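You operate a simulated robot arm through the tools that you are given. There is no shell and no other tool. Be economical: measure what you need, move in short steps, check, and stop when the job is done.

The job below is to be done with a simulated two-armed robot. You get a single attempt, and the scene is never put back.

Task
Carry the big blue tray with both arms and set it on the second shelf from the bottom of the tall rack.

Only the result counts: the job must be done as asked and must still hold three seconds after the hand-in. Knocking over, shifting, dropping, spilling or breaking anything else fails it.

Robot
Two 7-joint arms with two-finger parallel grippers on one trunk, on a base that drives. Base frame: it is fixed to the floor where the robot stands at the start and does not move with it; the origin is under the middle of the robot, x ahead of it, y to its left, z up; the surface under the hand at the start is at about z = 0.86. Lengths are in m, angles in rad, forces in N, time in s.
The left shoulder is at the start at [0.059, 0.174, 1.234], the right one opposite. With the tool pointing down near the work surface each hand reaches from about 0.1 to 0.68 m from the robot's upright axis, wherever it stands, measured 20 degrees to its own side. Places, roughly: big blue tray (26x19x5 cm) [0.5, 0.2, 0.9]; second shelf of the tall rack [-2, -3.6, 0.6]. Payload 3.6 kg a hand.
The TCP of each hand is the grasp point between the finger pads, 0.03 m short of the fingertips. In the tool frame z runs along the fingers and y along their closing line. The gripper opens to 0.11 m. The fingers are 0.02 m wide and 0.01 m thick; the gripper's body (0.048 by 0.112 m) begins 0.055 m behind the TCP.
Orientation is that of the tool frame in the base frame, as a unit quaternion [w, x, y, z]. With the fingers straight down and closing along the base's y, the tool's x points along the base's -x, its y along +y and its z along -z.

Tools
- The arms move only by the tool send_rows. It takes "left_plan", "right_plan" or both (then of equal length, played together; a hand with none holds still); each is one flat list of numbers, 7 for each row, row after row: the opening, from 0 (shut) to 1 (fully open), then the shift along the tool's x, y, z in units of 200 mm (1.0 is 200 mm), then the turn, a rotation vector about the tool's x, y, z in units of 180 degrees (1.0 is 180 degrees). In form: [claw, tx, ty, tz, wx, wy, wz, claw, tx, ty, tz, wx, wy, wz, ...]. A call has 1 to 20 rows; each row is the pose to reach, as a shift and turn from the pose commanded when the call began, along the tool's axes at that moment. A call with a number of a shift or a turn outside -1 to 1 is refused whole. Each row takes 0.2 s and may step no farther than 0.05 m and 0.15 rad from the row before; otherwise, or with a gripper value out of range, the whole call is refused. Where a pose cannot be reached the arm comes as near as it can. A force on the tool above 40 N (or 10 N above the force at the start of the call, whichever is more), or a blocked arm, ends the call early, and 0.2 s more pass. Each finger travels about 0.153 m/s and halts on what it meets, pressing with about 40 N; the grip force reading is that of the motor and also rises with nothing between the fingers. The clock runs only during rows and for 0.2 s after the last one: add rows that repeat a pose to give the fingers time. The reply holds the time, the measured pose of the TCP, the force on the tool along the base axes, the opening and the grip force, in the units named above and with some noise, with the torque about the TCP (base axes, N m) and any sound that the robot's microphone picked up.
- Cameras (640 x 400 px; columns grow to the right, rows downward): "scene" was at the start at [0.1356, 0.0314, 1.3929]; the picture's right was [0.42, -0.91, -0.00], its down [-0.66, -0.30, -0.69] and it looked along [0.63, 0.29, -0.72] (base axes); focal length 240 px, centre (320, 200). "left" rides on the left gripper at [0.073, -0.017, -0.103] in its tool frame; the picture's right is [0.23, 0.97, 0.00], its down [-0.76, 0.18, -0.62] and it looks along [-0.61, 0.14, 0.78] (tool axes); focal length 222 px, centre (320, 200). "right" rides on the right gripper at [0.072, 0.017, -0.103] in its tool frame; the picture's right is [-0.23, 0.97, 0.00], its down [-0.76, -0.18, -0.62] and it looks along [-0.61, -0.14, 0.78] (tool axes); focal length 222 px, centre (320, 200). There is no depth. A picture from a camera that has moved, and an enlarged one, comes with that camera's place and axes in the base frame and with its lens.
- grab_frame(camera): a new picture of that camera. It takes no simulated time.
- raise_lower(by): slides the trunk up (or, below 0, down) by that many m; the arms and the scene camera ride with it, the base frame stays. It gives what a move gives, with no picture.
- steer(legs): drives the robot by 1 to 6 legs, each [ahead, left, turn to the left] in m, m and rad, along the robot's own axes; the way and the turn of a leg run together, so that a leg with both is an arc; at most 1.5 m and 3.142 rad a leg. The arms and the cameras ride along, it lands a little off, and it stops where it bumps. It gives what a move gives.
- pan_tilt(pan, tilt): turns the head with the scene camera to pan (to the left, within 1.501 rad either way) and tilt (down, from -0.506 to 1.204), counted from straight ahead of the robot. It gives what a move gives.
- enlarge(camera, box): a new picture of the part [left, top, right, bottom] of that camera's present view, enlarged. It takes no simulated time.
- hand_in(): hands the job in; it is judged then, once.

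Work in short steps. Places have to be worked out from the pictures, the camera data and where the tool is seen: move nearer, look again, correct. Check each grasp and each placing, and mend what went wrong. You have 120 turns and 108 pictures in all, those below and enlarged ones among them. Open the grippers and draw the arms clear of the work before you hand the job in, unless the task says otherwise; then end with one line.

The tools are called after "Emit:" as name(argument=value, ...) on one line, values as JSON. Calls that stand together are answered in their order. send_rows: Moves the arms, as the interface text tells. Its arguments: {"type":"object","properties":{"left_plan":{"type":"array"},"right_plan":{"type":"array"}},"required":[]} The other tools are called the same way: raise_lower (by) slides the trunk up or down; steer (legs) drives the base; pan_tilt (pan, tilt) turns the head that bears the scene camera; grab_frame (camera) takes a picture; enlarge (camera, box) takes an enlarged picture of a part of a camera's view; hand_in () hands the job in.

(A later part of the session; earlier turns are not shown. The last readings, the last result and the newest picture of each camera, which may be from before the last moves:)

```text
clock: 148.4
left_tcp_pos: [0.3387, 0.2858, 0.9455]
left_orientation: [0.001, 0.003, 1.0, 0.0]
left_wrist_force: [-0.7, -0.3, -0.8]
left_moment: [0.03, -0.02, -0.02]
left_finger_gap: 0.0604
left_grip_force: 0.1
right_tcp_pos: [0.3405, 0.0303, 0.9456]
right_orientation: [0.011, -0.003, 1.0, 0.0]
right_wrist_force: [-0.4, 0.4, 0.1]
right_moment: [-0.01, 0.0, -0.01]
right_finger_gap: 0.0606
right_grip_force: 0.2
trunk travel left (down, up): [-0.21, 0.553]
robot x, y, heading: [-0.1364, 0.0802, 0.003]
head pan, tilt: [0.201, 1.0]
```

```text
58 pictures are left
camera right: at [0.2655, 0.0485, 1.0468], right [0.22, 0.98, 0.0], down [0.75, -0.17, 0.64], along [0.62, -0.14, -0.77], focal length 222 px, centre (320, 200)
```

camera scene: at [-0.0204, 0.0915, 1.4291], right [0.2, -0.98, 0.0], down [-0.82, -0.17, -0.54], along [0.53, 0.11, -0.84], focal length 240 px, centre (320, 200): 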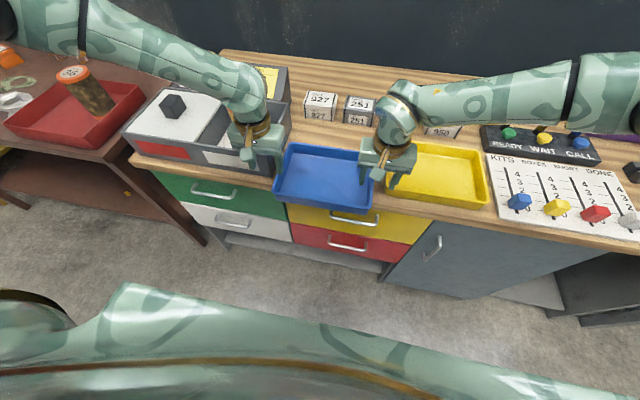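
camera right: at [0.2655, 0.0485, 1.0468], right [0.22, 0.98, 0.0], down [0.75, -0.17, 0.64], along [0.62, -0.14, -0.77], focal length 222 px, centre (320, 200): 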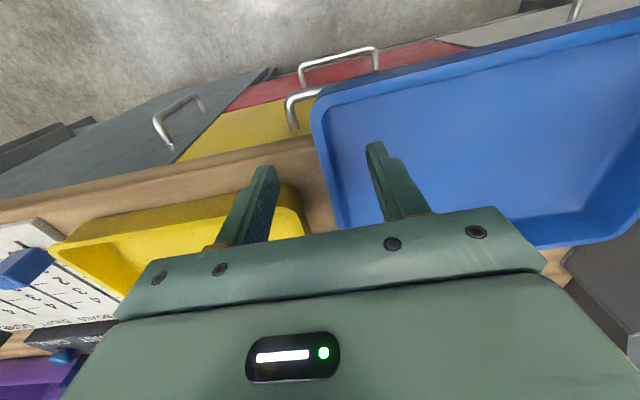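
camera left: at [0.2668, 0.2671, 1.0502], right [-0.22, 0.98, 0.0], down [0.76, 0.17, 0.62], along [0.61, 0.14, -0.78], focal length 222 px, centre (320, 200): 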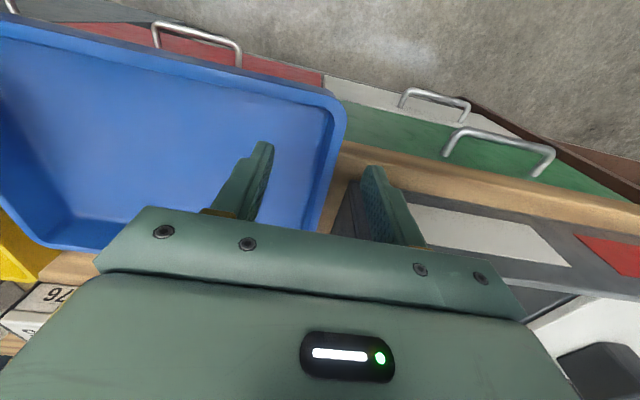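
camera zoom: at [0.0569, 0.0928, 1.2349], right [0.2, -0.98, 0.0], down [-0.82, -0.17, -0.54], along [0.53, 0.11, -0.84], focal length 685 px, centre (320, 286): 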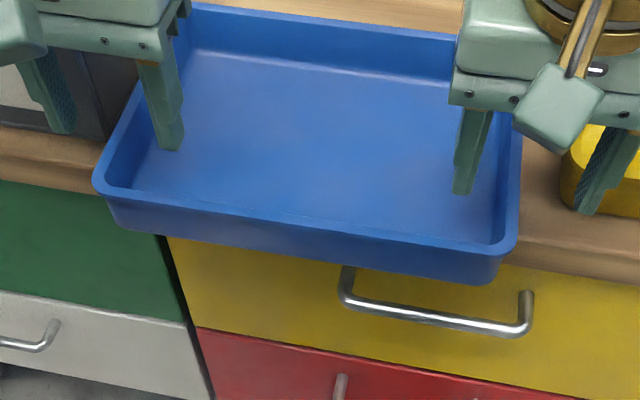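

Both walls sit between the fingers. I'll go down to TCP z ≈ 0.903 and close.

Emit:
send_rows(left_plan=[0.55, 0, 0, 0.1, 0, 0, 0, 0.55, 0, 0, 0.21, 0, 0, 0, 0.4, 0, 0, 0.21, 0, 0, 0, 0.25, 0, 0, 0.21, 0, 0, 0, 0.1, 0, 0, 0.21, 0, 0, 0, 0, 0, 0, 0.21, 0, 0, 0, 0, 0, 0, 0.21, 0, 0, 0, 0, 0, 0, 0.21, 0, 0, 0], right_plan=[0.55, 0, 0, 0.1, 0, 0, 0, 0.55, 0, 0, 0.21, 0, 0, 0, 0.4, 0, 0, 0.21, 0, 0, 0, 0.25, 0, 0, 0.21, 0, 0, 0, 0.1, 0, 0, 0.21, 0, 0, 0, 0, 0, 0, 0.21, 0, 0, 0, 0, 0, 0, 0.21, 0, 0, 0, 0, 0, 0, 0.21, 0, 0, 0])

Emit:
enlarge(camera="scene", box=[210, 100, 430, 240])

```text
clock: 150.2
left_tcp_pos: [0.3413, 0.2871, 0.9038]
left_orientation: [0.001, 0.003, 1.0, 0.0]
left_wrist_force: [6.8, 15.2, -0.4]
left_moment: [0.14, 0.24, 0.82]
left_finger_gap: 0.0041
left_grip_force: 40.6
right_tcp_pos: [0.3399, 0.0315, 0.9049]
right_orientation: [0.01, -0.004, 1.0, -0.001]
right_wrist_force: [-7.2, -15.9, 2.9]
right_moment: [0.12, -0.62, 0.6]
right_finger_gap: 0.0037
right_grip_force: 40.2
trunk travel left (down, up): [-0.21, 0.553]
robot x, y, heading: [-0.1364, 0.0759, 0.005]
head pan, tilt: [0.201, 1.0]
```

```text
2.86 times, centred on (320, 170) of scene
camera zoom: at [0.0572, 0.0929, 1.2348], right [0.2, -0.98, 0.0], down [-0.82, -0.17, -0.54], along [0.53, 0.11, -0.84], focal length 685 px, centre (320, 286)
```

zoom: 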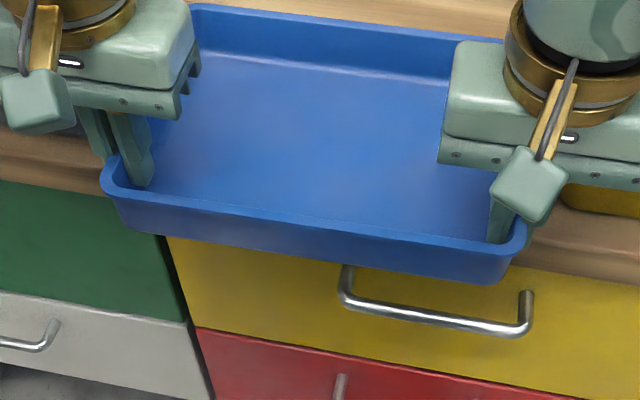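

Both grips hold the 4 mm walls, with about 15 N of squeeze between the hands. I'll relieve that with a few millimetres outward, then lift with the trunk.

Emit:
send_rows(left_plan=[0, 0, 0.01, 0, 0, 0, 0, 0, 0, 0.02, 0, 0, 0, 0], right_plan=[0, 0, -0.01, 0, 0, 0, 0, 0, 0, -0.02, 0, 0, 0, 0])

Emit:
raise_lower(by=0.04)

Emit:
grab_frame(camera="scene")

```text
clock: 150.8
left_tcp_pos: [0.3415, 0.2864, 0.9053]
left_orientation: [0.002, 0.004, 1.0, -0.005]
left_wrist_force: [2.0, -37.2, -0.1]
left_moment: [0.38, -0.95, 0.77]
left_finger_gap: 0.004
left_grip_force: 40.6
right_tcp_pos: [0.3395, 0.0297, 0.9062]
right_orientation: [0.011, -0.007, 1.0, 0.003]
right_wrist_force: [-3.1, 36.7, 0.0]
right_moment: [-0.08, 1.23, -0.18]
right_finger_gap: 0.0039
right_grip_force: 39.5
trunk travel left (down, up): [-0.21, 0.553]
robot x, y, heading: [-0.1372, 0.0818, 0.002]
head pan, tilt: [0.201, 1.0]
```

```text
clock: 151.2
left_tcp_pos: [0.3393, 0.2865, 0.9135]
left_orientation: [0.004, 0.003, 1.0, -0.004]
left_wrist_force: [1.5, -3.2, -3.6]
left_moment: [0.8, 0.28, 0.78]
left_finger_gap: 0.0041
left_grip_force: 39.8
right_tcp_pos: [0.3374, 0.03, 0.912]
right_orientation: [0.013, -0.007, 1.0, 0.003]
right_wrist_force: [-2.4, 2.6, -0.2]
right_moment: [-0.33, -0.08, -0.22]
right_finger_gap: 0.0038
right_grip_force: 40.1
trunk travel left (down, up): [-0.215, 0.548]
robot x, y, heading: [-0.1364, 0.0781, 0.004]
head pan, tilt: [0.201, 1.0]
stopped: the force on the tool passed its limit at 49 N (the readings are from after the stop); the commanded pose is now the measured one
```

```text
56 pictures are left
camera scene: at [0.0533, 0.0929, 1.2408], right [0.2, -0.98, 0.0], down [-0.82, -0.17, -0.54], along [0.53, 0.11, -0.84], focal length 240 px, centre (320, 200)
```

scene: 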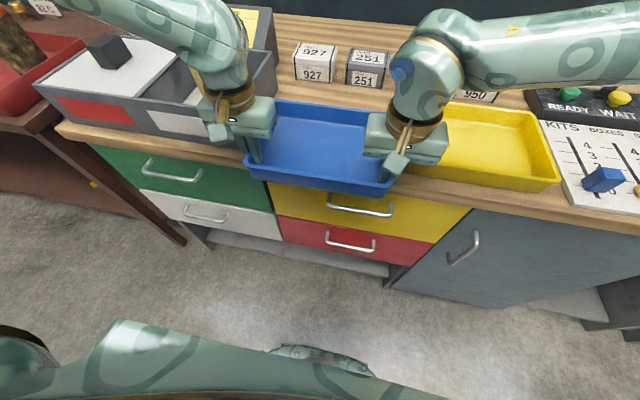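

The stop zeroed the internal load (about 3 N now). I'll continue lifting with the trunk.

Emit:
raise_lower(by=0.04)

Emit:
grab_frame(camera="scene")

```text
clock: 152.0
left_tcp_pos: [0.3404, 0.2859, 0.9519]
left_orientation: [0.002, 0.003, 1.0, -0.005]
left_wrist_force: [3.4, -6.4, -4.5]
left_moment: [0.85, 0.01, 0.79]
left_finger_gap: 0.004
left_grip_force: 39.5
right_tcp_pos: [0.3398, 0.0316, 0.9503]
right_orientation: [0.012, -0.008, 1.0, 0.004]
right_wrist_force: [-1.4, 4.9, 0.2]
right_moment: [-0.27, 0.32, -0.15]
right_finger_gap: 0.0038
right_grip_force: 40.0
trunk travel left (down, up): [-0.255, 0.508]
robot x, y, heading: [-0.1388, 0.0788, 0.004]
head pan, tilt: [0.201, 1.0]
```

```text
55 pictures are left
camera scene: at [0.0355, 0.0928, 1.2816], right [0.2, -0.98, 0.0], down [-0.82, -0.17, -0.54], along [0.53, 0.11, -0.84], focal length 240 px, centre (320, 200)
```

scene: 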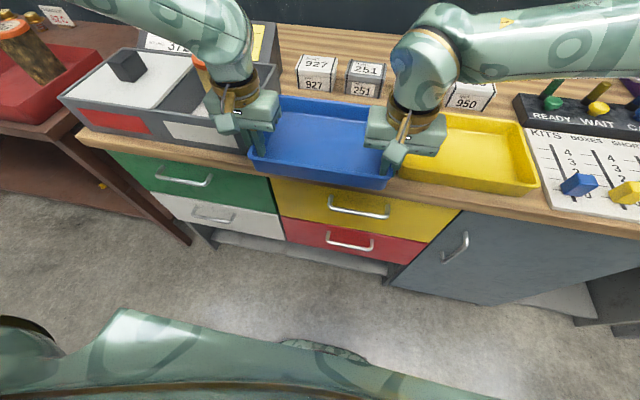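

The tray weighs about 0.45 kg and hangs level. I'll raise the trunk for transport, then back away from the table.

Emit:
raise_lower(by=0.45)

Emit:
steer(legs=[[-0.2, 0, 0]])

Emit:
grab_frame(camera="scene")

```text
refused: 0.45 is not a number from -0.4 to 0.4
```

```text
clock: 153.6
left_tcp_pos: [0.1373, 0.2849, 0.9515]
left_orientation: [0.003, 0.006, 1.0, -0.006]
left_wrist_force: [3.0, -7.1, -3.3]
left_moment: [0.71, -0.05, 0.82]
left_finger_gap: 0.0038
left_grip_force: 40.5
right_tcp_pos: [0.1364, 0.0275, 0.9519]
right_orientation: [0.013, -0.006, 1.0, 0.004]
right_wrist_force: [-2.8, 6.5, -1.1]
right_moment: [-0.37, 0.22, -0.1]
right_finger_gap: 0.0038
right_grip_force: 40.3
trunk travel left (down, up): [-0.255, 0.508]
robot x, y, heading: [-0.3365, 0.0791, 0.001]
head pan, tilt: [0.201, 1.0]
```

```text
54 pictures are left
camera scene: at [-0.1698, 0.0916, 1.282], right [0.2, -0.98, 0.0], down [-0.82, -0.17, -0.54], along [0.53, 0.11, -0.84], focal length 240 px, centre (320, 200)
```

scene: 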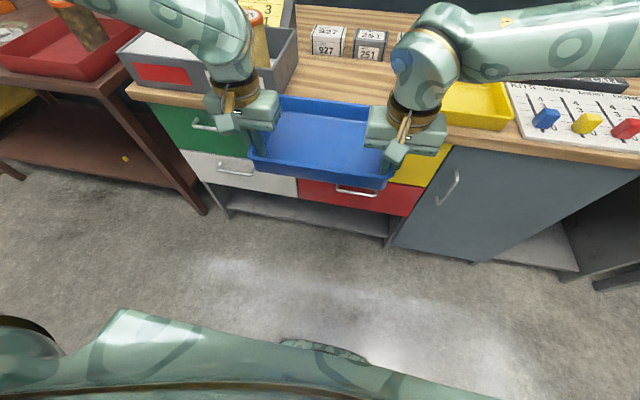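

The tray rides well. I'll raise the trunk 0.4, shift away from the opposite bench and turn to face west.

Emit:
raise_lower(by=0.4)

Emit:
steer(legs=[[0, -0.4, 0], [0, 0, -1.57], [0, 0, -1.57]])

Emit:
pan_tilt(pan=0.2, tilt=0.4)

Emit:
grab_frame(camera="scene")

```text
clock: 157.5
left_tcp_pos: [0.1376, 0.2838, 1.3512]
left_orientation: [0.003, 0.005, 1.0, -0.004]
left_wrist_force: [2.5, -3.6, -3.7]
left_moment: [0.8, -0.08, 0.8]
left_finger_gap: 0.004
left_grip_force: 40.1
right_tcp_pos: [0.1352, 0.0286, 1.3515]
right_orientation: [0.013, -0.006, 1.0, 0.004]
right_wrist_force: [-2.8, 2.6, -0.3]
right_moment: [-0.37, 0.29, -0.14]
right_finger_gap: 0.0039
right_grip_force: 40.5
trunk travel left (down, up): [-0.655, 0.108]
robot x, y, heading: [-0.34, 0.0781, 0.006]
head pan, tilt: [0.201, 1.0]
```

```text
clock: 167.7
left_tcp_pos: [-0.8241, -0.5067, 1.3518]
left_orientation: [-0.005, 1.0, -0.023, -0.003]
left_wrist_force: [-1.6, 2.1, -4.0]
left_moment: [-0.81, 0.02, 0.78]
left_finger_gap: 0.004
left_grip_force: 40.9
right_tcp_pos: [-0.8126, -0.2509, 1.3516]
right_orientation: [0.003, 1.0, -0.01, -0.012]
right_wrist_force: [2.0, -2.3, -0.7]
right_moment: [0.42, -0.2, -0.19]
right_finger_gap: 0.0037
right_grip_force: 39.8
trunk travel left (down, up): [-0.655, 0.108]
robot x, y, heading: [-0.3394, -0.3177, 3.107]
head pan, tilt: [0.201, 1.0]
```

```text
clock: 168.7
left_tcp_pos: [-0.8243, -0.5057, 1.3523]
left_orientation: [-0.005, 1.0, -0.023, -0.002]
left_wrist_force: [-2.1, 1.6, -3.4]
left_moment: [-0.77, -0.18, 0.79]
left_finger_gap: 0.004
left_grip_force: 40.1
right_tcp_pos: [-0.8136, -0.2509, 1.3519]
right_orientation: [0.003, 1.0, -0.011, -0.012]
right_wrist_force: [1.9, -1.6, -1.3]
right_moment: [0.41, -0.11, -0.22]
right_finger_gap: 0.0035
right_grip_force: 40.1
trunk travel left (down, up): [-0.655, 0.108]
robot x, y, heading: [-0.3425, -0.3197, 3.108]
head pan, tilt: [0.201, 0.4]
```

```text
53 pictures are left
camera scene: at [-0.4412, -0.3369, 1.7357], right [-0.17, 0.99, 0.0], down [0.39, 0.06, -0.92], along [-0.91, -0.15, -0.39], focal length 240 px, centre (320, 200)
```

scene: 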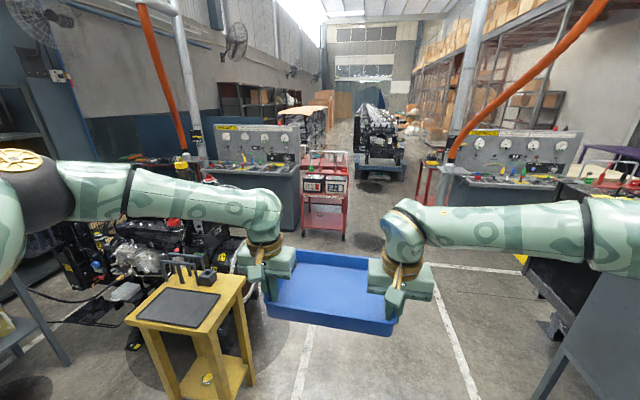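

The aisle is clear. I'll drive west 1.35 m and look at the far side of the engine.

Emit:
steer(legs=[[0, 0, 0.034], [1.4, 0, 0]])

Emit:
pan_tilt(pan=0.7, tilt=0.5)

Emit:
grab_frame(camera="scene")

```text
clock: 176.1
left_tcp_pos: [-2.2278, -0.5321, 1.3517]
left_orientation: [-0.006, 1.0, -0.002, -0.003]
left_wrist_force: [-1.9, 3.0, -3.3]
left_moment: [-0.78, -0.09, 0.79]
left_finger_gap: 0.0044
left_grip_force: 40.2
right_tcp_pos: [-2.2274, -0.2746, 1.3521]
right_orientation: [0.004, 1.0, 0.009, -0.012]
right_wrist_force: [2.6, -2.6, -0.3]
right_moment: [0.42, -0.2, -0.25]
right_finger_gap: 0.0039
right_grip_force: 40.9
trunk travel left (down, up): [-0.655, 0.108]
robot x, y, heading: [-1.7524, -0.3269, -3.131]
head pan, tilt: [0.201, 0.4]
```

```text
clock: 177.0
left_tcp_pos: [-2.2282, -0.5326, 1.352]
left_orientation: [-0.005, 1.0, -0.002, -0.003]
left_wrist_force: [-2.1, 0.8, -3.3]
left_moment: [-0.79, -0.22, 0.73]
left_finger_gap: 0.004
left_grip_force: 40.2
right_tcp_pos: [-2.228, -0.2762, 1.3511]
right_orientation: [0.004, 1.0, 0.009, -0.012]
right_wrist_force: [1.9, -2.6, -0.7]
right_moment: [0.48, -0.07, -0.24]
right_finger_gap: 0.0038
right_grip_force: 39.4
trunk travel left (down, up): [-0.655, 0.108]
robot x, y, heading: [-1.7547, -0.327, -3.139]
head pan, tilt: [0.7, 0.499]
```

```text
52 pictures are left
camera scene: at [-1.8314, -0.3866, 1.7267], right [-0.65, 0.76, 0.0], down [0.36, 0.31, -0.88], along [-0.67, -0.57, -0.48], focal length 240 px, centre (320, 200)
```

scene: 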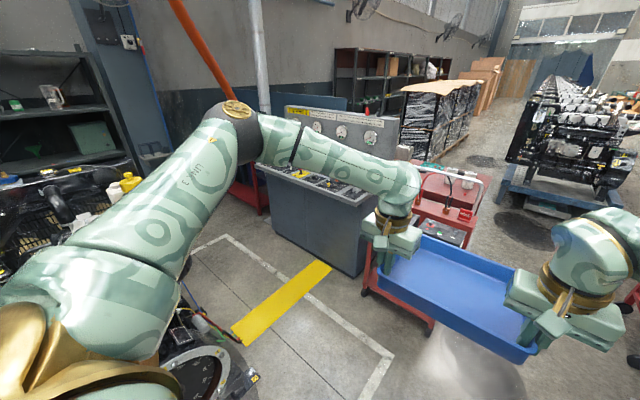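

A yellow strip crosses the passage between the engine and the console. I'll check whether it's paint or a ramp.

Emit:
enlarge(camera="scene", box=[170, 200, 400, 390])

```text
2.11 times, centred on (285, 295) of scene
camera zoom: at [-1.8314, -0.3866, 1.7267], right [-0.65, 0.76, 0.0], down [0.36, 0.31, -0.88], along [-0.67, -0.57, -0.48], focal length 505 px, centre (394, 0)
```

zoom: 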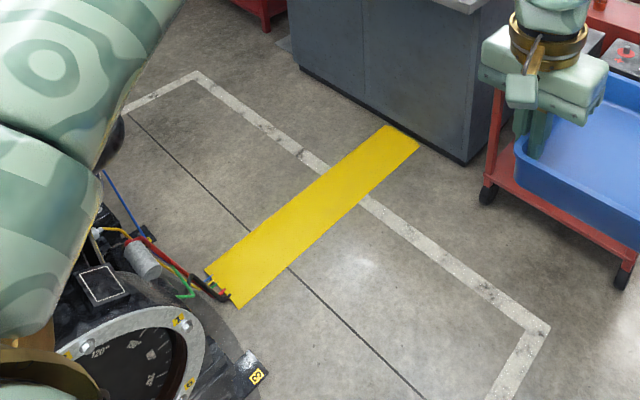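

It's a flat cable cover. I'll go around facing east so the arms stay clear of the hose by the console: turn via the north side, then back west and sidestep south.

Emit:
steer(legs=[[0, 0, -1.57], [0, 0, -1.57], [-1.0, 0, 0]])

Emit:
pan_tilt(pan=-1.3, tilt=0.4)

Emit:
grab_frame(camera="scene")

```text
clock: 189.9
left_tcp_pos: [-2.3003, -0.1414, 1.3514]
left_orientation: [0.002, -0.008, 1.0, -0.005]
left_wrist_force: [2.0, -2.1, -3.2]
left_moment: [0.79, 0.1, 0.79]
left_finger_gap: 0.0041
left_grip_force: 39.9
right_tcp_pos: [-2.2958, -0.3993, 1.3522]
right_orientation: [0.012, -0.019, 1.0, 0.004]
right_wrist_force: [-2.3, 1.4, -0.6]
right_moment: [-0.48, 0.18, -0.28]
right_finger_gap: 0.0039
right_grip_force: 39.7
trunk travel left (down, up): [-0.655, 0.108]
robot x, y, heading: [-2.7719, -0.36, 0.027]
head pan, tilt: [0.7, 0.499]
```

```text
clock: 191.8
left_tcp_pos: [-2.3014, -0.1424, 1.35]
left_orientation: [0.003, -0.008, 1.0, -0.005]
left_wrist_force: [1.9, -1.7, -3.0]
left_moment: [0.77, 0.02, 0.75]
left_finger_gap: 0.004
left_grip_force: 40.0
right_tcp_pos: [-2.2968, -0.3981, 1.3514]
right_orientation: [0.012, -0.018, 1.0, 0.003]
right_wrist_force: [-2.4, 1.6, -1.3]
right_moment: [-0.45, 0.26, -0.28]
right_finger_gap: 0.004
right_grip_force: 40.7
trunk travel left (down, up): [-0.655, 0.108]
robot x, y, heading: [-2.7722, -0.3565, 0.025]
head pan, tilt: [-1.3, 0.4]
```

```text
50 pictures are left
camera scene: at [-2.7301, -0.4486, 1.7359], right [-0.96, -0.29, 0.0], down [-0.11, 0.37, -0.92], along [0.27, -0.88, -0.39], focal length 240 px, centre (320, 200)
```

scene: 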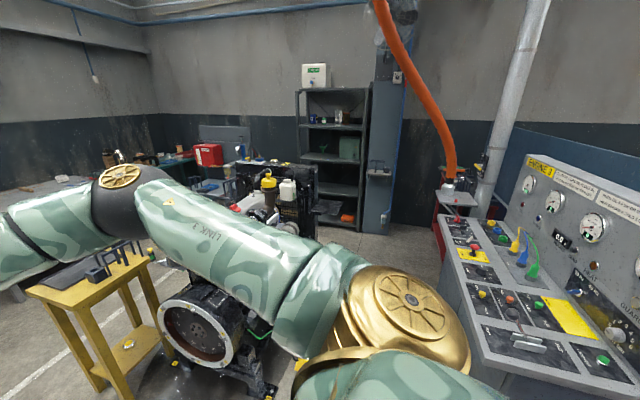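

The route south is open, with the hose staying at x < −2.9. I'll sidestep south past the drum, then shift slightly east.

Emit:
steer(legs=[[0, 0, -0.026], [0, -1.5, 0]])

Emit:
grab_frame(camera="scene")

```text
clock: 199.7
left_tcp_pos: [-2.2781, -1.6671, 1.3519]
left_orientation: [0.003, -0.009, 1.0, -0.005]
left_wrist_force: [3.1, -2.6, -2.8]
left_moment: [0.77, 0.09, 0.77]
left_finger_gap: 0.0041
left_grip_force: 40.5
right_tcp_pos: [-2.2739, -1.9224, 1.3519]
right_orientation: [0.012, -0.02, 1.0, 0.003]
right_wrist_force: [-2.1, 2.3, -0.5]
right_moment: [-0.48, 0.18, -0.3]
right_finger_gap: 0.0038
right_grip_force: 39.7
trunk travel left (down, up): [-0.655, 0.108]
robot x, y, heading: [-2.7483, -1.8867, 0.033]
head pan, tilt: [-1.3, 0.4]
```

```text
49 pictures are left
camera scene: at [-2.707, -1.9745, 1.7359], right [-0.96, -0.3, 0.0], down [-0.12, 0.37, -0.92], along [0.27, -0.88, -0.39], focal length 240 px, centre (320, 200)
```

scene: 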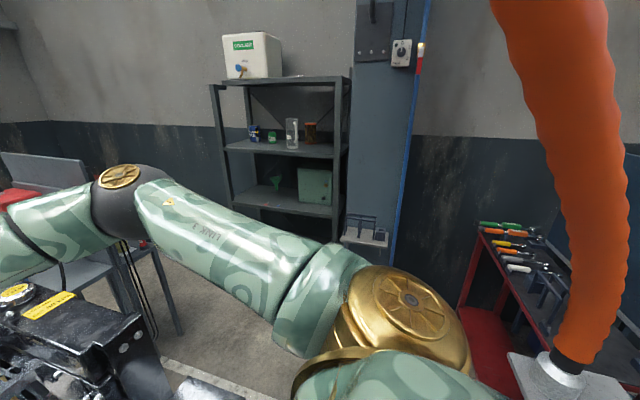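

I passed over the strip without trouble. The strip in front of the rack is narrow, so I'll first pull the tray about 11 cm closer to my body with both hands together.

Emit:
send_rows(left_plan=[0, 0.08, 0, 0, 0, 0, 0, 0, 0.16, 0, 0, 0, 0, 0, 0, 0.24, 0, 0, 0, 0, 0, 0, 0.32, 0, 0, 0, 0, 0, 0, 0.4, 0, 0, 0, 0, 0, 0, 0.48, 0, 0, 0, 0, 0, 0, 0.55, 0, 0, 0, 0, 0], right_plan=[0, 0.08, 0, 0, 0, 0, 0, 0, 0.16, 0, 0, 0, 0, 0, 0, 0.24, 0, 0, 0, 0, 0, 0, 0.32, 0, 0, 0, 0, 0, 0, 0.4, 0, 0, 0, 0, 0, 0, 0.48, 0, 0, 0, 0, 0, 0, 0.55, 0, 0, 0, 0, 0])

Emit:
pan_tilt(pan=0.1, tilt=0.9)

Emit:
grab_frame(camera="scene")

```text
clock: 201.3
left_tcp_pos: [-2.3887, -1.6692, 1.3498]
left_orientation: [0.003, -0.01, 1.0, -0.005]
left_wrist_force: [-0.5, -27.7, -3.9]
left_moment: [0.71, -0.68, 0.58]
left_finger_gap: 0.004
left_grip_force: 39.7
right_tcp_pos: [-2.3853, -1.9262, 1.35]
right_orientation: [0.013, -0.022, 1.0, 0.004]
right_wrist_force: [-0.5, 27.7, 0.1]
right_moment: [-0.17, 0.96, -0.54]
right_finger_gap: 0.0038
right_grip_force: 39.5
trunk travel left (down, up): [-0.655, 0.108]
robot x, y, heading: [-2.7466, -1.8881, 0.03]
head pan, tilt: [-1.3, 0.4]
```

```text
clock: 202.8
left_tcp_pos: [-2.3885, -1.6696, 1.3503]
left_orientation: [0.003, -0.011, 1.0, -0.007]
left_wrist_force: [1.1, -37.3, -3.7]
left_moment: [0.51, 0.36, 0.55]
left_finger_gap: 0.0041
left_grip_force: 39.8
right_tcp_pos: [-2.3837, -1.9261, 1.3488]
right_orientation: [0.013, -0.022, 1.0, 0.005]
right_wrist_force: [-0.8, 37.7, -0.8]
right_moment: [-0.07, -0.08, -0.54]
right_finger_gap: 0.0039
right_grip_force: 39.9
trunk travel left (down, up): [-0.655, 0.108]
robot x, y, heading: [-2.7495, -1.8793, 0.034]
head pan, tilt: [0.099, 0.901]
```

```text
48 pictures are left
camera scene: at [-2.6597, -1.8766, 1.6928], right [0.13, -0.99, 0.0], down [-0.78, -0.1, -0.62], along [0.62, 0.08, -0.78], focal length 240 px, centre (320, 200)
```

scene: 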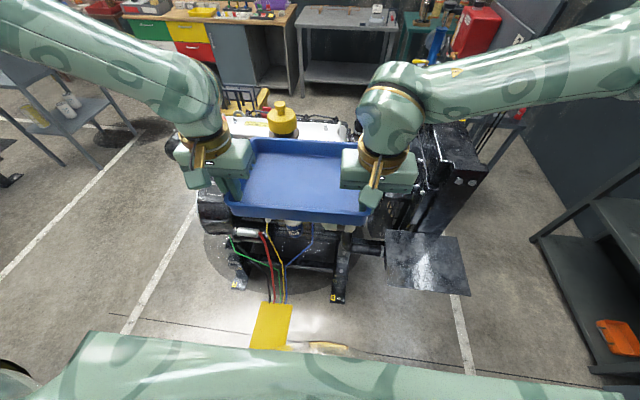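

The hands are pulling the tray apart by about 37 N, so I'll ease each inward about 2.7 mm. I also see a dark plate on the floor by the radiator and will zoom in on it.

Emit:
send_rows(left_plan=[0, 0, -0.007, 0, 0, 0, 0, 0, 0, -0.013, 0, 0, 0, 0], right_plan=[0, 0, 0.007, 0, 0, 0, 0, 0, 0, 0.013, 0, 0, 0, 0])

Emit:
enlarge(camera="scene", box=[360, 120, 620, 380])

```text
clock: 203.4
left_tcp_pos: [-2.3872, -1.6689, 1.3507]
left_orientation: [0.002, -0.012, 1.0, -0.004]
left_wrist_force: [1.8, -7.0, -6.6]
left_moment: [0.7, 1.18, 0.68]
left_finger_gap: 0.004
left_grip_force: 40.1
right_tcp_pos: [-2.3843, -1.9249, 1.3476]
right_orientation: [0.013, -0.019, 1.0, 0.001]
right_wrist_force: [-1.8, 6.0, 1.9]
right_moment: [0.24, -0.92, -0.32]
right_finger_gap: 0.0037
right_grip_force: 40.3
trunk travel left (down, up): [-0.655, 0.108]
robot x, y, heading: [-2.7477, -1.8826, 0.031]
head pan, tilt: [0.099, 0.901]
```

```text
1.54 times, centred on (490, 250) of scene
camera zoom: at [-2.6597, -1.8765, 1.6928], right [0.13, -0.99, 0.0], down [-0.78, -0.1, -0.62], along [0.62, 0.08, -0.78], focal length 369 px, centre (58, 123)
```

zoom: 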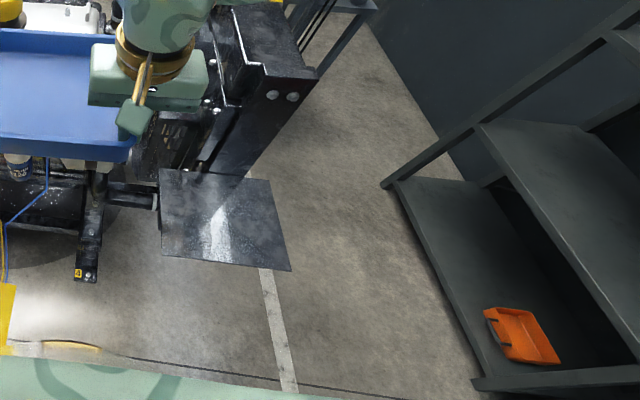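

The internal load is relieved. I'll move toward the open spot west of the rack front and look at the plate from another angle.

Emit:
steer(legs=[[0, 0, -0.03], [0.13, 0, 0], [0, -0.7, 0]])

Emit:
pan_tilt(pan=-0.1, tilt=0.9)

Emit:
grab_frame(camera="scene")

```text
clock: 208.5
left_tcp_pos: [-2.2501, -2.3649, 1.3494]
left_orientation: [0.002, 0.006, 1.0, -0.002]
left_wrist_force: [1.4, 36.8, -4.1]
left_moment: [0.97, 0.18, 0.66]
left_finger_gap: 0.0041
left_grip_force: 40.1
right_tcp_pos: [-2.2528, -2.6208, 1.3489]
right_orientation: [0.012, -0.005, 1.0, 0.002]
right_wrist_force: [-1.3, -36.9, 0.3]
right_moment: [-0.34, 0.11, -0.45]
right_finger_gap: 0.0038
right_grip_force: 39.8
trunk travel left (down, up): [-0.655, 0.108]
robot x, y, heading: [-2.6148, -2.5718, 0.004]
head pan, tilt: [0.099, 0.901]
```

```text
clock: 209.2
left_tcp_pos: [-2.2494, -2.3664, 1.3504]
left_orientation: [0.002, 0.005, 1.0, -0.004]
left_wrist_force: [1.0, -1.0, -4.7]
left_moment: [0.55, 0.08, 0.73]
left_finger_gap: 0.0039
left_grip_force: 40.1
right_tcp_pos: [-2.2525, -2.6218, 1.3483]
right_orientation: [0.012, -0.005, 1.0, 0.002]
right_wrist_force: [-1.1, 0.5, 0.3]
right_moment: [0.0, 0.16, -0.41]
right_finger_gap: 0.004
right_grip_force: 39.5
trunk travel left (down, up): [-0.655, 0.108]
robot x, y, heading: [-2.6193, -2.5718, 0.001]
head pan, tilt: [-0.099, 0.901]
```

```text
46 pictures are left
camera scene: at [-2.5267, -2.5799, 1.6928], right [-0.1, -1.0, 0.0], down [-0.78, 0.08, -0.62], along [0.62, -0.06, -0.78], focal length 240 px, centre (320, 200)
```

scene: 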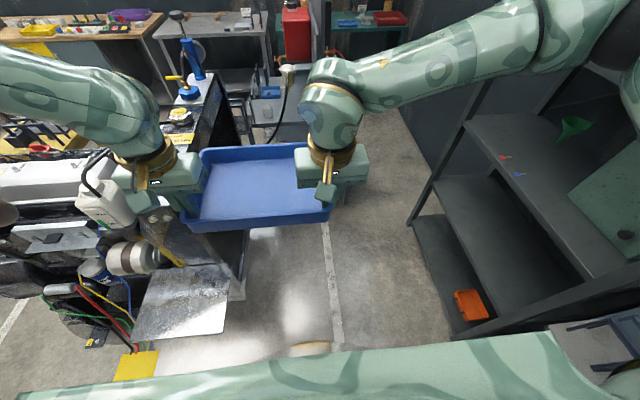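

The plate is attached to the engine at z ≈ 0.91, well clear of the rack strip, and shelf 2 is at z ≈ 0.59 and empty. I'll turn to face the rack here.

Emit:
steer(legs=[[0, 0, -1.57]])

Emit:
pan_tilt(pan=0.5, tilt=0.7)

Emit:
grab_frame(camera="scene")

```text
clock: 213.4
left_tcp_pos: [-2.4049, -2.9325, 1.351]
left_orientation: [-0.001, 0.702, 0.712, -0.003]
left_wrist_force: [4.0, -0.4, -4.7]
left_moment: [0.04, -0.63, 0.74]
left_finger_gap: 0.0037
left_grip_force: 39.9
right_tcp_pos: [-2.6592, -2.9346, 1.3499]
right_orientation: [0.009, 0.696, 0.718, -0.006]
right_wrist_force: [-4.2, 1.2, 0.2]
right_moment: [0.21, 0.03, -0.44]
right_finger_gap: 0.0035
right_grip_force: 41.0
trunk travel left (down, up): [-0.655, 0.108]
robot x, y, heading: [-2.6164, -2.5714, -1.549]
head pan, tilt: [-0.099, 0.901]
```

```text
clock: 214.4
left_tcp_pos: [-2.4046, -2.9313, 1.3496]
left_orientation: [-0.001, 0.702, 0.712, -0.003]
left_wrist_force: [-3.0, -1.3, -4.5]
left_moment: [0.06, -0.53, 0.7]
left_finger_gap: 0.004
left_grip_force: 39.5
right_tcp_pos: [-2.6593, -2.9356, 1.3489]
right_orientation: [0.009, 0.696, 0.718, -0.007]
right_wrist_force: [2.1, 1.2, 0.6]
right_moment: [0.18, 0.03, -0.4]
right_finger_gap: 0.0037
right_grip_force: 39.7
trunk travel left (down, up): [-0.655, 0.108]
robot x, y, heading: [-2.6176, -2.5729, -1.549]
head pan, tilt: [0.499, 0.7]
```

```text
45 pictures are left
camera scene: at [-2.5713, -2.6581, 1.7089], right [-0.87, -0.5, 0.0], down [-0.32, 0.56, -0.76], along [0.38, -0.66, -0.64], focal length 240 px, centre (320, 200)
```

scene: 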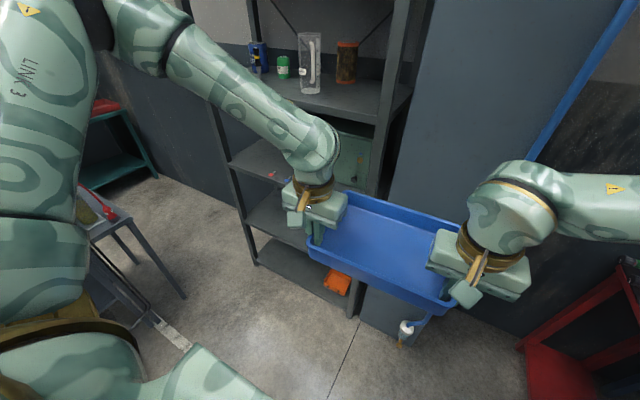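

All is clear. I'll move diagonally toward the rack strip, then sidestep in front of the rack.

Emit:
steer(legs=[[0, 0, -0.02], [0.24, 0.3, 0], [0, 0.43, 0]])

Emit:
grab_frame(camera="scene")

Emit:
pan_tilt(pan=0.0, tilt=1.0)

Emit:
grab_frame(camera="scene")

```text
clock: 219.4
left_tcp_pos: [-1.6644, -3.1755, 1.3507]
left_orientation: [0.0, 0.709, 0.705, -0.003]
left_wrist_force: [-1.5, -0.7, -4.2]
left_moment: [0.13, -0.55, 0.74]
left_finger_gap: 0.0039
left_grip_force: 40.0
right_tcp_pos: [-1.9213, -3.1733, 1.3488]
right_orientation: [0.009, 0.702, 0.712, -0.007]
right_wrist_force: [1.0, 1.1, 0.0]
right_moment: [0.12, 0.0, -0.43]
right_finger_gap: 0.0036
right_grip_force: 39.9
trunk travel left (down, up): [-0.655, 0.108]
robot x, y, heading: [-1.8687, -2.81, -1.567]
head pan, tilt: [0.499, 0.7]
```

```text
44 pictures are left
camera scene: at [-1.828, -2.8984, 1.709], right [-0.88, -0.48, 0.0], down [-0.31, 0.56, -0.76], along [0.37, -0.67, -0.64], focal length 240 px, centre (320, 200)
```

scene: 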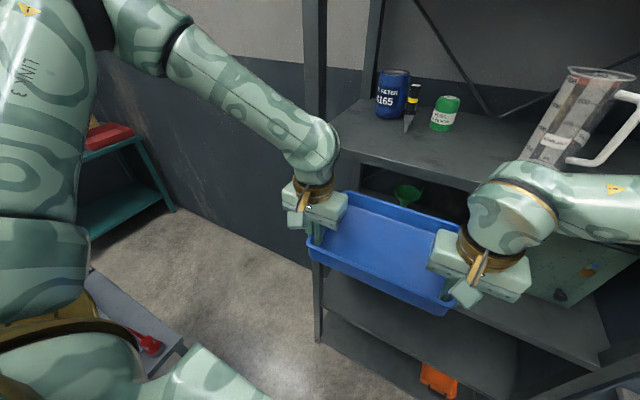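

```text
clock: 220.4
left_tcp_pos: [-1.6646, -3.1763, 1.3495]
left_orientation: [-0.001, 0.709, 0.705, -0.003]
left_wrist_force: [-2.4, -1.5, -4.6]
left_moment: [0.1, -0.5, 0.68]
left_finger_gap: 0.004
left_grip_force: 40.3
right_tcp_pos: [-1.921, -3.1733, 1.3487]
right_orientation: [0.009, 0.702, 0.712, -0.007]
right_wrist_force: [1.4, 0.8, 0.2]
right_moment: [0.2, 0.01, -0.41]
right_finger_gap: 0.004
right_grip_force: 40.1
trunk travel left (down, up): [-0.655, 0.108]
robot x, y, heading: [-1.8747, -2.8109, -1.566]
head pan, tilt: [0.0, 1.0]
```

```text
43 pictures are left
camera scene: at [-1.8676, -2.8938, 1.6856], right [-1.0, -0.01, 0.0], down [-0.01, 0.84, -0.54], along [0.0, -0.54, -0.84], focal length 240 px, centre (320, 200)
```

scene: 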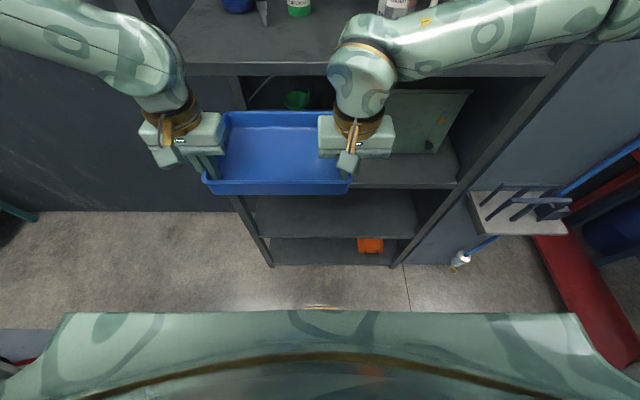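

I'm well placed in front of the rack (posts at x −1.54 and −2.39). I'll shift 4 cm right for left-forearm clearance and check my right elbow against the pillar's fork shelf before lowering.

Emit:
steer(legs=[[0, -0.04, 0]])

Emit:
pan_tilt(pan=-0.7, tilt=0.8)

Emit:
grab_frame(camera="scene")

Emit:
pan_tilt(pan=0.9, tilt=0.7)

Emit:
grab_frame(camera="scene")

```text
clock: 221.2
left_tcp_pos: [-1.6976, -3.1767, 1.3489]
left_orientation: [-0.003, 0.709, 0.705, -0.005]
left_wrist_force: [-1.3, -0.7, -4.4]
left_moment: [-0.06, -0.51, 0.65]
left_finger_gap: 0.004
left_grip_force: 40.3
right_tcp_pos: [-1.954, -3.173, 1.3501]
right_orientation: [0.008, 0.702, 0.712, -0.009]
right_wrist_force: [3.9, 0.0, 0.0]
right_moment: [0.34, 0.1, -0.43]
right_finger_gap: 0.0037
right_grip_force: 39.9
trunk travel left (down, up): [-0.655, 0.108]
robot x, y, heading: [-1.909, -2.8095, -1.567]
head pan, tilt: [0.0, 1.0]
```

```text
clock: 222.3
left_tcp_pos: [-1.7022, -3.1755, 1.3493]
left_orientation: [-0.001, 0.709, 0.706, -0.003]
left_wrist_force: [-1.8, -0.2, -4.0]
left_moment: [0.06, -0.47, 0.7]
left_finger_gap: 0.004
left_grip_force: 40.3
right_tcp_pos: [-1.959, -3.174, 1.3484]
right_orientation: [0.009, 0.702, 0.712, -0.007]
right_wrist_force: [3.5, 1.1, 0.6]
right_moment: [0.21, 0.09, -0.48]
right_finger_gap: 0.0037
right_grip_force: 40.1
trunk travel left (down, up): [-0.655, 0.108]
robot x, y, heading: [-1.9037, -2.8097, -1.567]
head pan, tilt: [-0.7, 0.799]
```

```text
42 pictures are left
camera scene: at [-1.9575, -2.8863, 1.7008], right [-0.77, 0.64, 0.0], down [0.46, 0.55, -0.7], along [-0.45, -0.54, -0.72], focal length 240 px, centre (320, 200)
```

scene: 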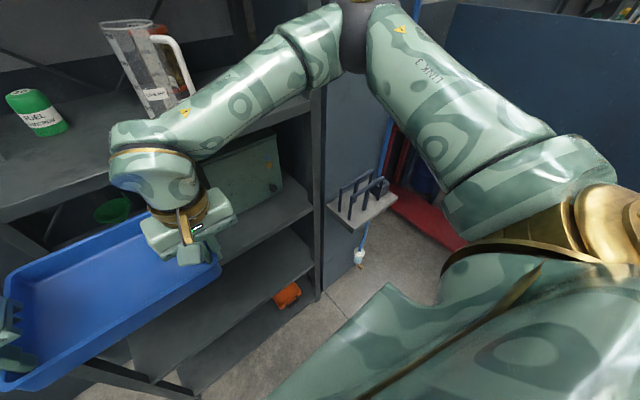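

```text
clock: 224.0
left_tcp_pos: [-1.7042, -3.1769, 1.351]
left_orientation: [-0.001, 0.709, 0.706, -0.003]
left_wrist_force: [-2.9, -0.9, -4.0]
left_moment: [0.12, -0.55, 0.7]
left_finger_gap: 0.0039
left_grip_force: 40.4
right_tcp_pos: [-1.9603, -3.1741, 1.3487]
right_orientation: [0.009, 0.702, 0.712, -0.006]
right_wrist_force: [2.7, 1.0, -0.1]
right_moment: [0.15, 0.07, -0.5]
right_finger_gap: 0.0037
right_grip_force: 39.7
trunk travel left (down, up): [-0.655, 0.108]
robot x, y, heading: [-1.9118, -2.8092, -1.564]
head pan, tilt: [0.901, 0.7]
```

```text
41 pictures are left
camera scene: at [-1.8407, -2.8768, 1.709], right [-0.62, -0.79, 0.0], down [-0.51, 0.4, -0.76], along [0.6, -0.47, -0.64], focal length 240 px, centre (320, 200)
```

scene: 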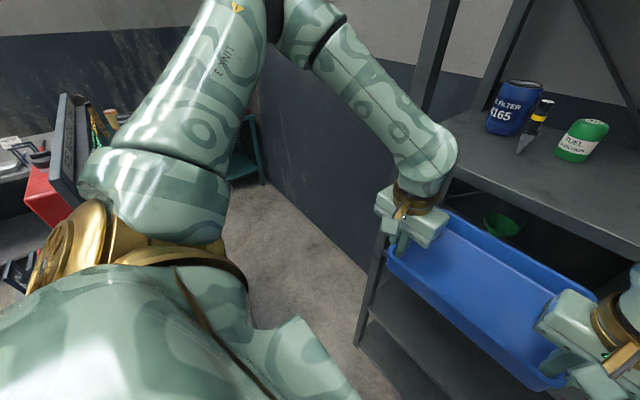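

The right elbow clears the fork shelf (corner ≈ (−2.45, −3.26, 0.92)) by about 7 cm, and the left side is clear. I'll lower the trunk in two steps.

Emit:
raise_lower(by=-0.35)

Emit:
raise_lower(by=-0.3)

Emit:
grab_frame(camera="scene")

Emit:
pan_tilt(pan=0.0, tilt=0.7)

Emit:
grab_frame(camera="scene")

```text
clock: 227.4
left_tcp_pos: [-1.7039, -3.1757, 1.0002]
left_orientation: [0.0, 0.708, 0.706, -0.003]
left_wrist_force: [-2.0, -0.2, -3.7]
left_moment: [-0.03, -0.53, 0.7]
left_finger_gap: 0.0041
left_grip_force: 40.5
right_tcp_pos: [-1.9601, -3.1738, 0.998]
right_orientation: [0.01, 0.702, 0.712, -0.007]
right_wrist_force: [2.3, 0.1, -1.4]
right_moment: [0.3, 0.09, -0.48]
right_finger_gap: 0.0039
right_grip_force: 40.0
trunk travel left (down, up): [-0.305, 0.458]
robot x, y, heading: [-1.9123, -2.8094, -1.561]
head pan, tilt: [0.901, 0.7]
```

```text
clock: 229.5
left_tcp_pos: [-1.7046, -3.1953, 0.7252]
left_orientation: [-0.059, 0.707, 0.703, 0.05]
left_wrist_force: [-0.9, 5.8, 8.9]
left_moment: [0.37, 1.37, -0.68]
left_finger_gap: 0.0064
left_grip_force: 39.9
right_tcp_pos: [-1.9595, -3.1802, 0.7579]
right_orientation: [0.008, 0.704, 0.71, -0.004]
right_wrist_force: [-0.5, -7.9, -13.4]
right_moment: [-0.02, 1.17, -0.85]
right_finger_gap: 0.0074
right_grip_force: 40.1
trunk travel left (down, up): [-0.07, 0.693]
robot x, y, heading: [-1.9115, -2.8126, -1.561]
head pan, tilt: [0.901, 0.7]
stopped: the force on the tool passed its limit at 74 N (the readings are from after the stop); the commanded pose is now the measured one
```

```text
40 pictures are left
camera scene: at [-1.8399, -3.0705, 1.1081], right [-0.62, -0.79, 0.0], down [-0.51, 0.4, -0.76], along [0.6, -0.47, -0.64], focal length 240 px, centre (320, 200)
```

scene: 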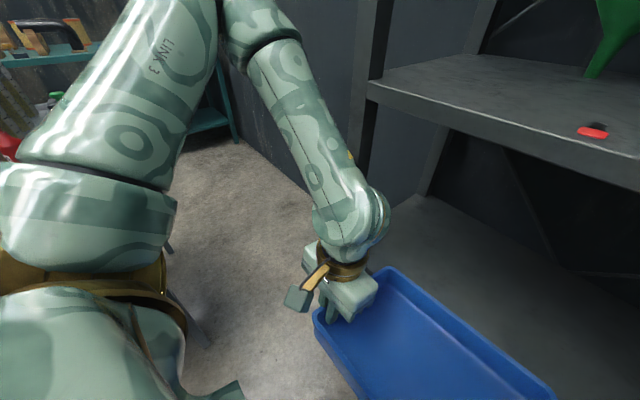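

```text
clock: 230.7
left_tcp_pos: [-1.7053, -3.1947, 0.7265]
left_orientation: [-0.057, 0.706, 0.704, 0.049]
left_wrist_force: [0.4, 6.5, 8.1]
left_moment: [0.16, 1.32, -0.6]
left_finger_gap: 0.0071
left_grip_force: 40.2
right_tcp_pos: [-1.9584, -3.1812, 0.7604]
right_orientation: [0.01, 0.704, 0.71, -0.004]
right_wrist_force: [0.1, -19.7, -15.6]
right_moment: [1.32, 1.16, -1.03]
right_finger_gap: 0.0073
right_grip_force: 40.2
trunk travel left (down, up): [-0.07, 0.693]
robot x, y, heading: [-1.9099, -2.8073, -1.567]
head pan, tilt: [0.0, 0.7]
```

```text
39 pictures are left
camera scene: at [-1.9061, -3.1023, 1.1089], right [-1.0, -0.01, 0.0], down [0.0, 0.64, -0.76], along [0.0, -0.76, -0.64], focal length 240 px, centre (320, 200)
```

scene: 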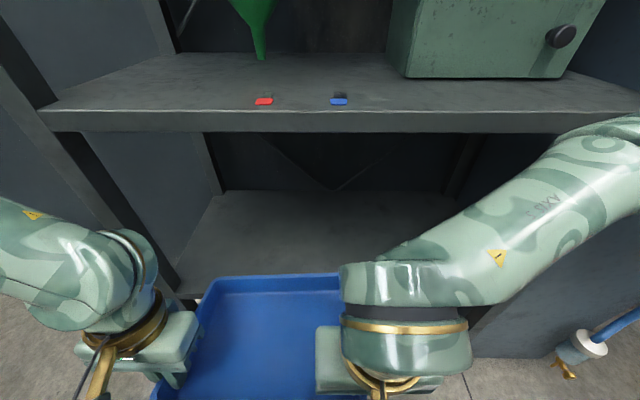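

Lowering leans my torso forward, and the right elbow apparently met the shelf-3 edge with the arms folded; the tray rolled about 7°. I'll raise the trunk a little to free it and check.

Emit:
raise_lower(by=0.06)

Emit:
pan_tilt(pan=-0.5, tilt=0.7)

Emit:
grab_frame(camera="scene")

```text
clock: 231.7
left_tcp_pos: [-1.7062, -3.1962, 0.7845]
left_orientation: [-0.058, 0.706, 0.704, 0.049]
left_wrist_force: [-1.2, 4.6, 7.2]
left_moment: [0.27, 1.32, -0.62]
left_finger_gap: 0.0069
left_grip_force: 39.9
right_tcp_pos: [-1.9595, -3.1807, 0.8196]
right_orientation: [0.008, 0.703, 0.711, -0.004]
right_wrist_force: [0.8, -5.6, -12.4]
right_moment: [-0.06, 1.09, -0.84]
right_finger_gap: 0.0074
right_grip_force: 40.3
trunk travel left (down, up): [-0.13, 0.633]
robot x, y, heading: [-1.908, -2.8083, -1.567]
head pan, tilt: [0.0, 0.7]
```

```text
clock: 232.7
left_tcp_pos: [-1.7054, -3.1949, 0.7858]
left_orientation: [-0.057, 0.706, 0.704, 0.049]
left_wrist_force: [-1.1, 5.3, 7.9]
left_moment: [0.14, 1.37, -0.66]
left_finger_gap: 0.0067
left_grip_force: 40.0
right_tcp_pos: [-1.9593, -3.1793, 0.8203]
right_orientation: [0.009, 0.702, 0.712, -0.004]
right_wrist_force: [0.2, -6.2, -11.8]
right_moment: [0.1, 1.1, -0.85]
right_finger_gap: 0.0075
right_grip_force: 40.5
trunk travel left (down, up): [-0.13, 0.633]
robot x, y, heading: [-1.9132, -2.8094, -1.562]
head pan, tilt: [-0.499, 0.7]
```

```text
38 pictures are left
camera scene: at [-1.9471, -3.0548, 1.1734], right [-0.88, 0.47, 0.0], down [0.3, 0.57, -0.76], along [-0.36, -0.67, -0.64], focal length 240 px, centre (320, 200)
```

scene: 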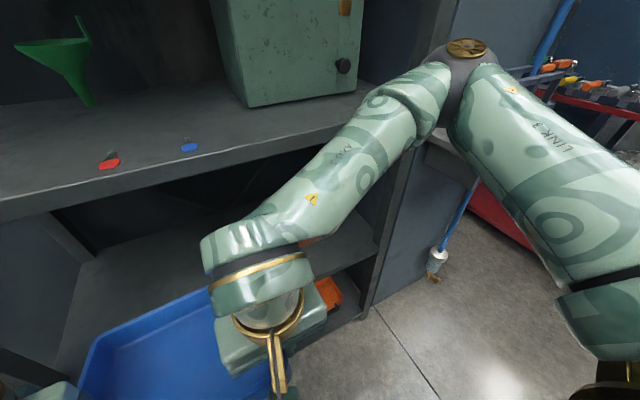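

I'll inspect the right elbow, the fork shelf and the post.

Emit:
enlarge(camera="scene", box=[360, 20, 560, 220])

```text
2.00 times, centred on (460, 120) of scene
camera zoom: at [-1.9471, -3.0548, 1.1734], right [-0.88, 0.47, 0.0], down [0.3, 0.57, -0.76], along [-0.36, -0.67, -0.64], focal length 480 px, centre (40, 360)
```

zoom: 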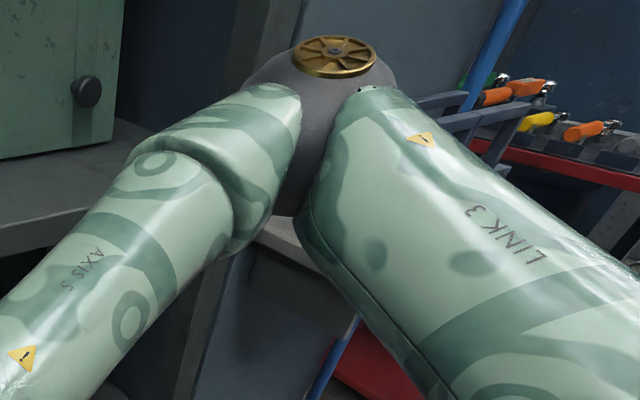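

The elbow had come down near the fork shelf. I'll level the tray first: left up and un-pitched, right down. Then I'll extend the hands so the elbows draw back.

Emit:
send_rows(left_plan=[0, 0.008, 0, -0.022, 0, -0.013, 0, 0, 0.015, 0, -0.044, 0, -0.025, 0, 0, 0.022, 0, -0.066, 0, -0.037, 0, 0, 0.03, 0, -0.085, 0, -0.049, 0, 0, 0.03, 0, -0.085, 0, -0.049, 0], right_plan=[0, -0.01, 0, 0.022, 0, 0, 0, 0, -0.02, 0, 0.044, 0, 0, 0, 0, -0.03, 0, 0.066, 0, 0, 0, 0, -0.04, 0, 0.085, 0, 0, 0, 0, -0.04, 0, 0.085, 0, 0, 0])

Emit:
pan_tilt(pan=0.1, tilt=0.95)

Emit:
grab_frame(camera="scene")

```text
clock: 233.9
left_tcp_pos: [-1.7042, -3.1918, 0.8037]
left_orientation: [-0.001, 0.708, 0.707, -0.003]
left_wrist_force: [31.0, -2.9, -10.0]
left_moment: [1.04, -1.61, 0.58]
left_finger_gap: 0.0045
left_grip_force: 40.2
right_tcp_pos: [-1.9605, -3.1888, 0.8017]
right_orientation: [0.007, 0.703, 0.711, -0.005]
right_wrist_force: [-31.2, 2.8, 6.5]
right_moment: [-0.82, -0.53, 0.05]
right_finger_gap: 0.0041
right_grip_force: 39.9
trunk travel left (down, up): [-0.13, 0.633]
robot x, y, heading: [-1.9103, -2.8124, -1.564]
head pan, tilt: [-0.499, 0.7]
```

```text
clock: 234.9
left_tcp_pos: [-1.704, -3.192, 0.8036]
left_orientation: [0.0, 0.709, 0.705, -0.003]
left_wrist_force: [35.5, -3.1, -10.9]
left_moment: [-0.49, -1.74, 0.52]
left_finger_gap: 0.0045
left_grip_force: 39.7
right_tcp_pos: [-1.96, -3.1882, 0.802]
right_orientation: [0.007, 0.704, 0.71, -0.005]
right_wrist_force: [-35.8, 3.3, 6.6]
right_moment: [0.75, -0.4, 0.07]
right_finger_gap: 0.0041
right_grip_force: 39.9
trunk travel left (down, up): [-0.13, 0.633]
robot x, y, heading: [-1.9092, -2.8071, -1.566]
head pan, tilt: [0.099, 0.949]
```

```text
36 pictures are left
camera scene: at [-1.8993, -3.0523, 1.1537], right [-0.99, -0.1, 0.0], down [-0.08, 0.81, -0.58], along [0.06, -0.58, -0.81], focal length 240 px, centre (320, 200)
```

scene: 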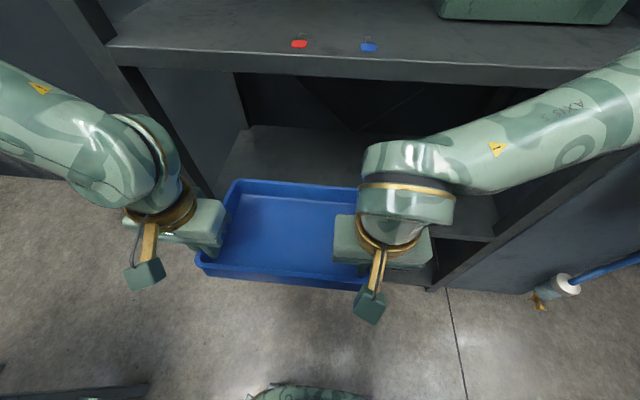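

The tray is level again. I'll relieve the squeeze slightly and extend both hands 10 cm forward into the opening.

Emit:
send_rows(left_plan=[0, 0, 0.006, 0, 0, 0, 0, 0, -0.05, 0.012, 0, 0, 0, 0, 0, -0.14, 0.012, 0, 0, 0, 0, 0, -0.23, 0.012, 0, 0, 0, 0, 0, -0.32, 0.012, 0, 0, 0, 0, 0, -0.41, 0.012, 0, 0, 0, 0, 0, -0.5, 0.012, 0, 0, 0, 0, 0, -0.5, 0.012, 0, 0, 0, 0], right_plan=[0, 0, -0.006, 0, 0, 0, 0, 0, -0.05, -0.012, 0, 0, 0, 0, 0, -0.14, -0.012, 0, 0, 0, 0, 0, -0.23, -0.012, 0, 0, 0, 0, 0, -0.32, -0.012, 0, 0, 0, 0, 0, -0.41, -0.012, 0, 0, 0, 0, 0, -0.5, -0.012, 0, 0, 0, 0, 0, -0.5, -0.012, 0, 0, 0, 0])

Emit:
grab_frame(camera="scene")

```text
clock: 236.7
left_tcp_pos: [-1.7033, -3.2919, 0.8042]
left_orientation: [-0.003, 0.709, 0.706, -0.006]
left_wrist_force: [2.6, -2.4, -7.4]
left_moment: [0.94, -1.17, 0.66]
left_finger_gap: 0.0042
left_grip_force: 40.0
right_tcp_pos: [-1.9594, -3.2883, 0.8057]
right_orientation: [0.009, 0.702, 0.712, -0.004]
right_wrist_force: [-2.6, 2.1, 2.9]
right_moment: [-0.7, -0.18, -0.09]
right_finger_gap: 0.0036
right_grip_force: 40.3
trunk travel left (down, up): [-0.13, 0.633]
robot x, y, heading: [-1.9125, -2.815, -1.567]
head pan, tilt: [0.099, 0.949]
```

```text
35 pictures are left
camera scene: at [-1.8993, -3.0522, 1.1537], right [-0.99, -0.1, 0.0], down [-0.09, 0.81, -0.58], along [0.06, -0.58, -0.81], focal length 240 px, centre (320, 200)
```

scene: 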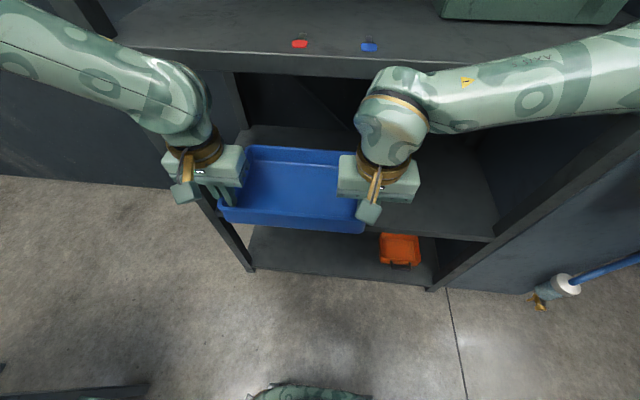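

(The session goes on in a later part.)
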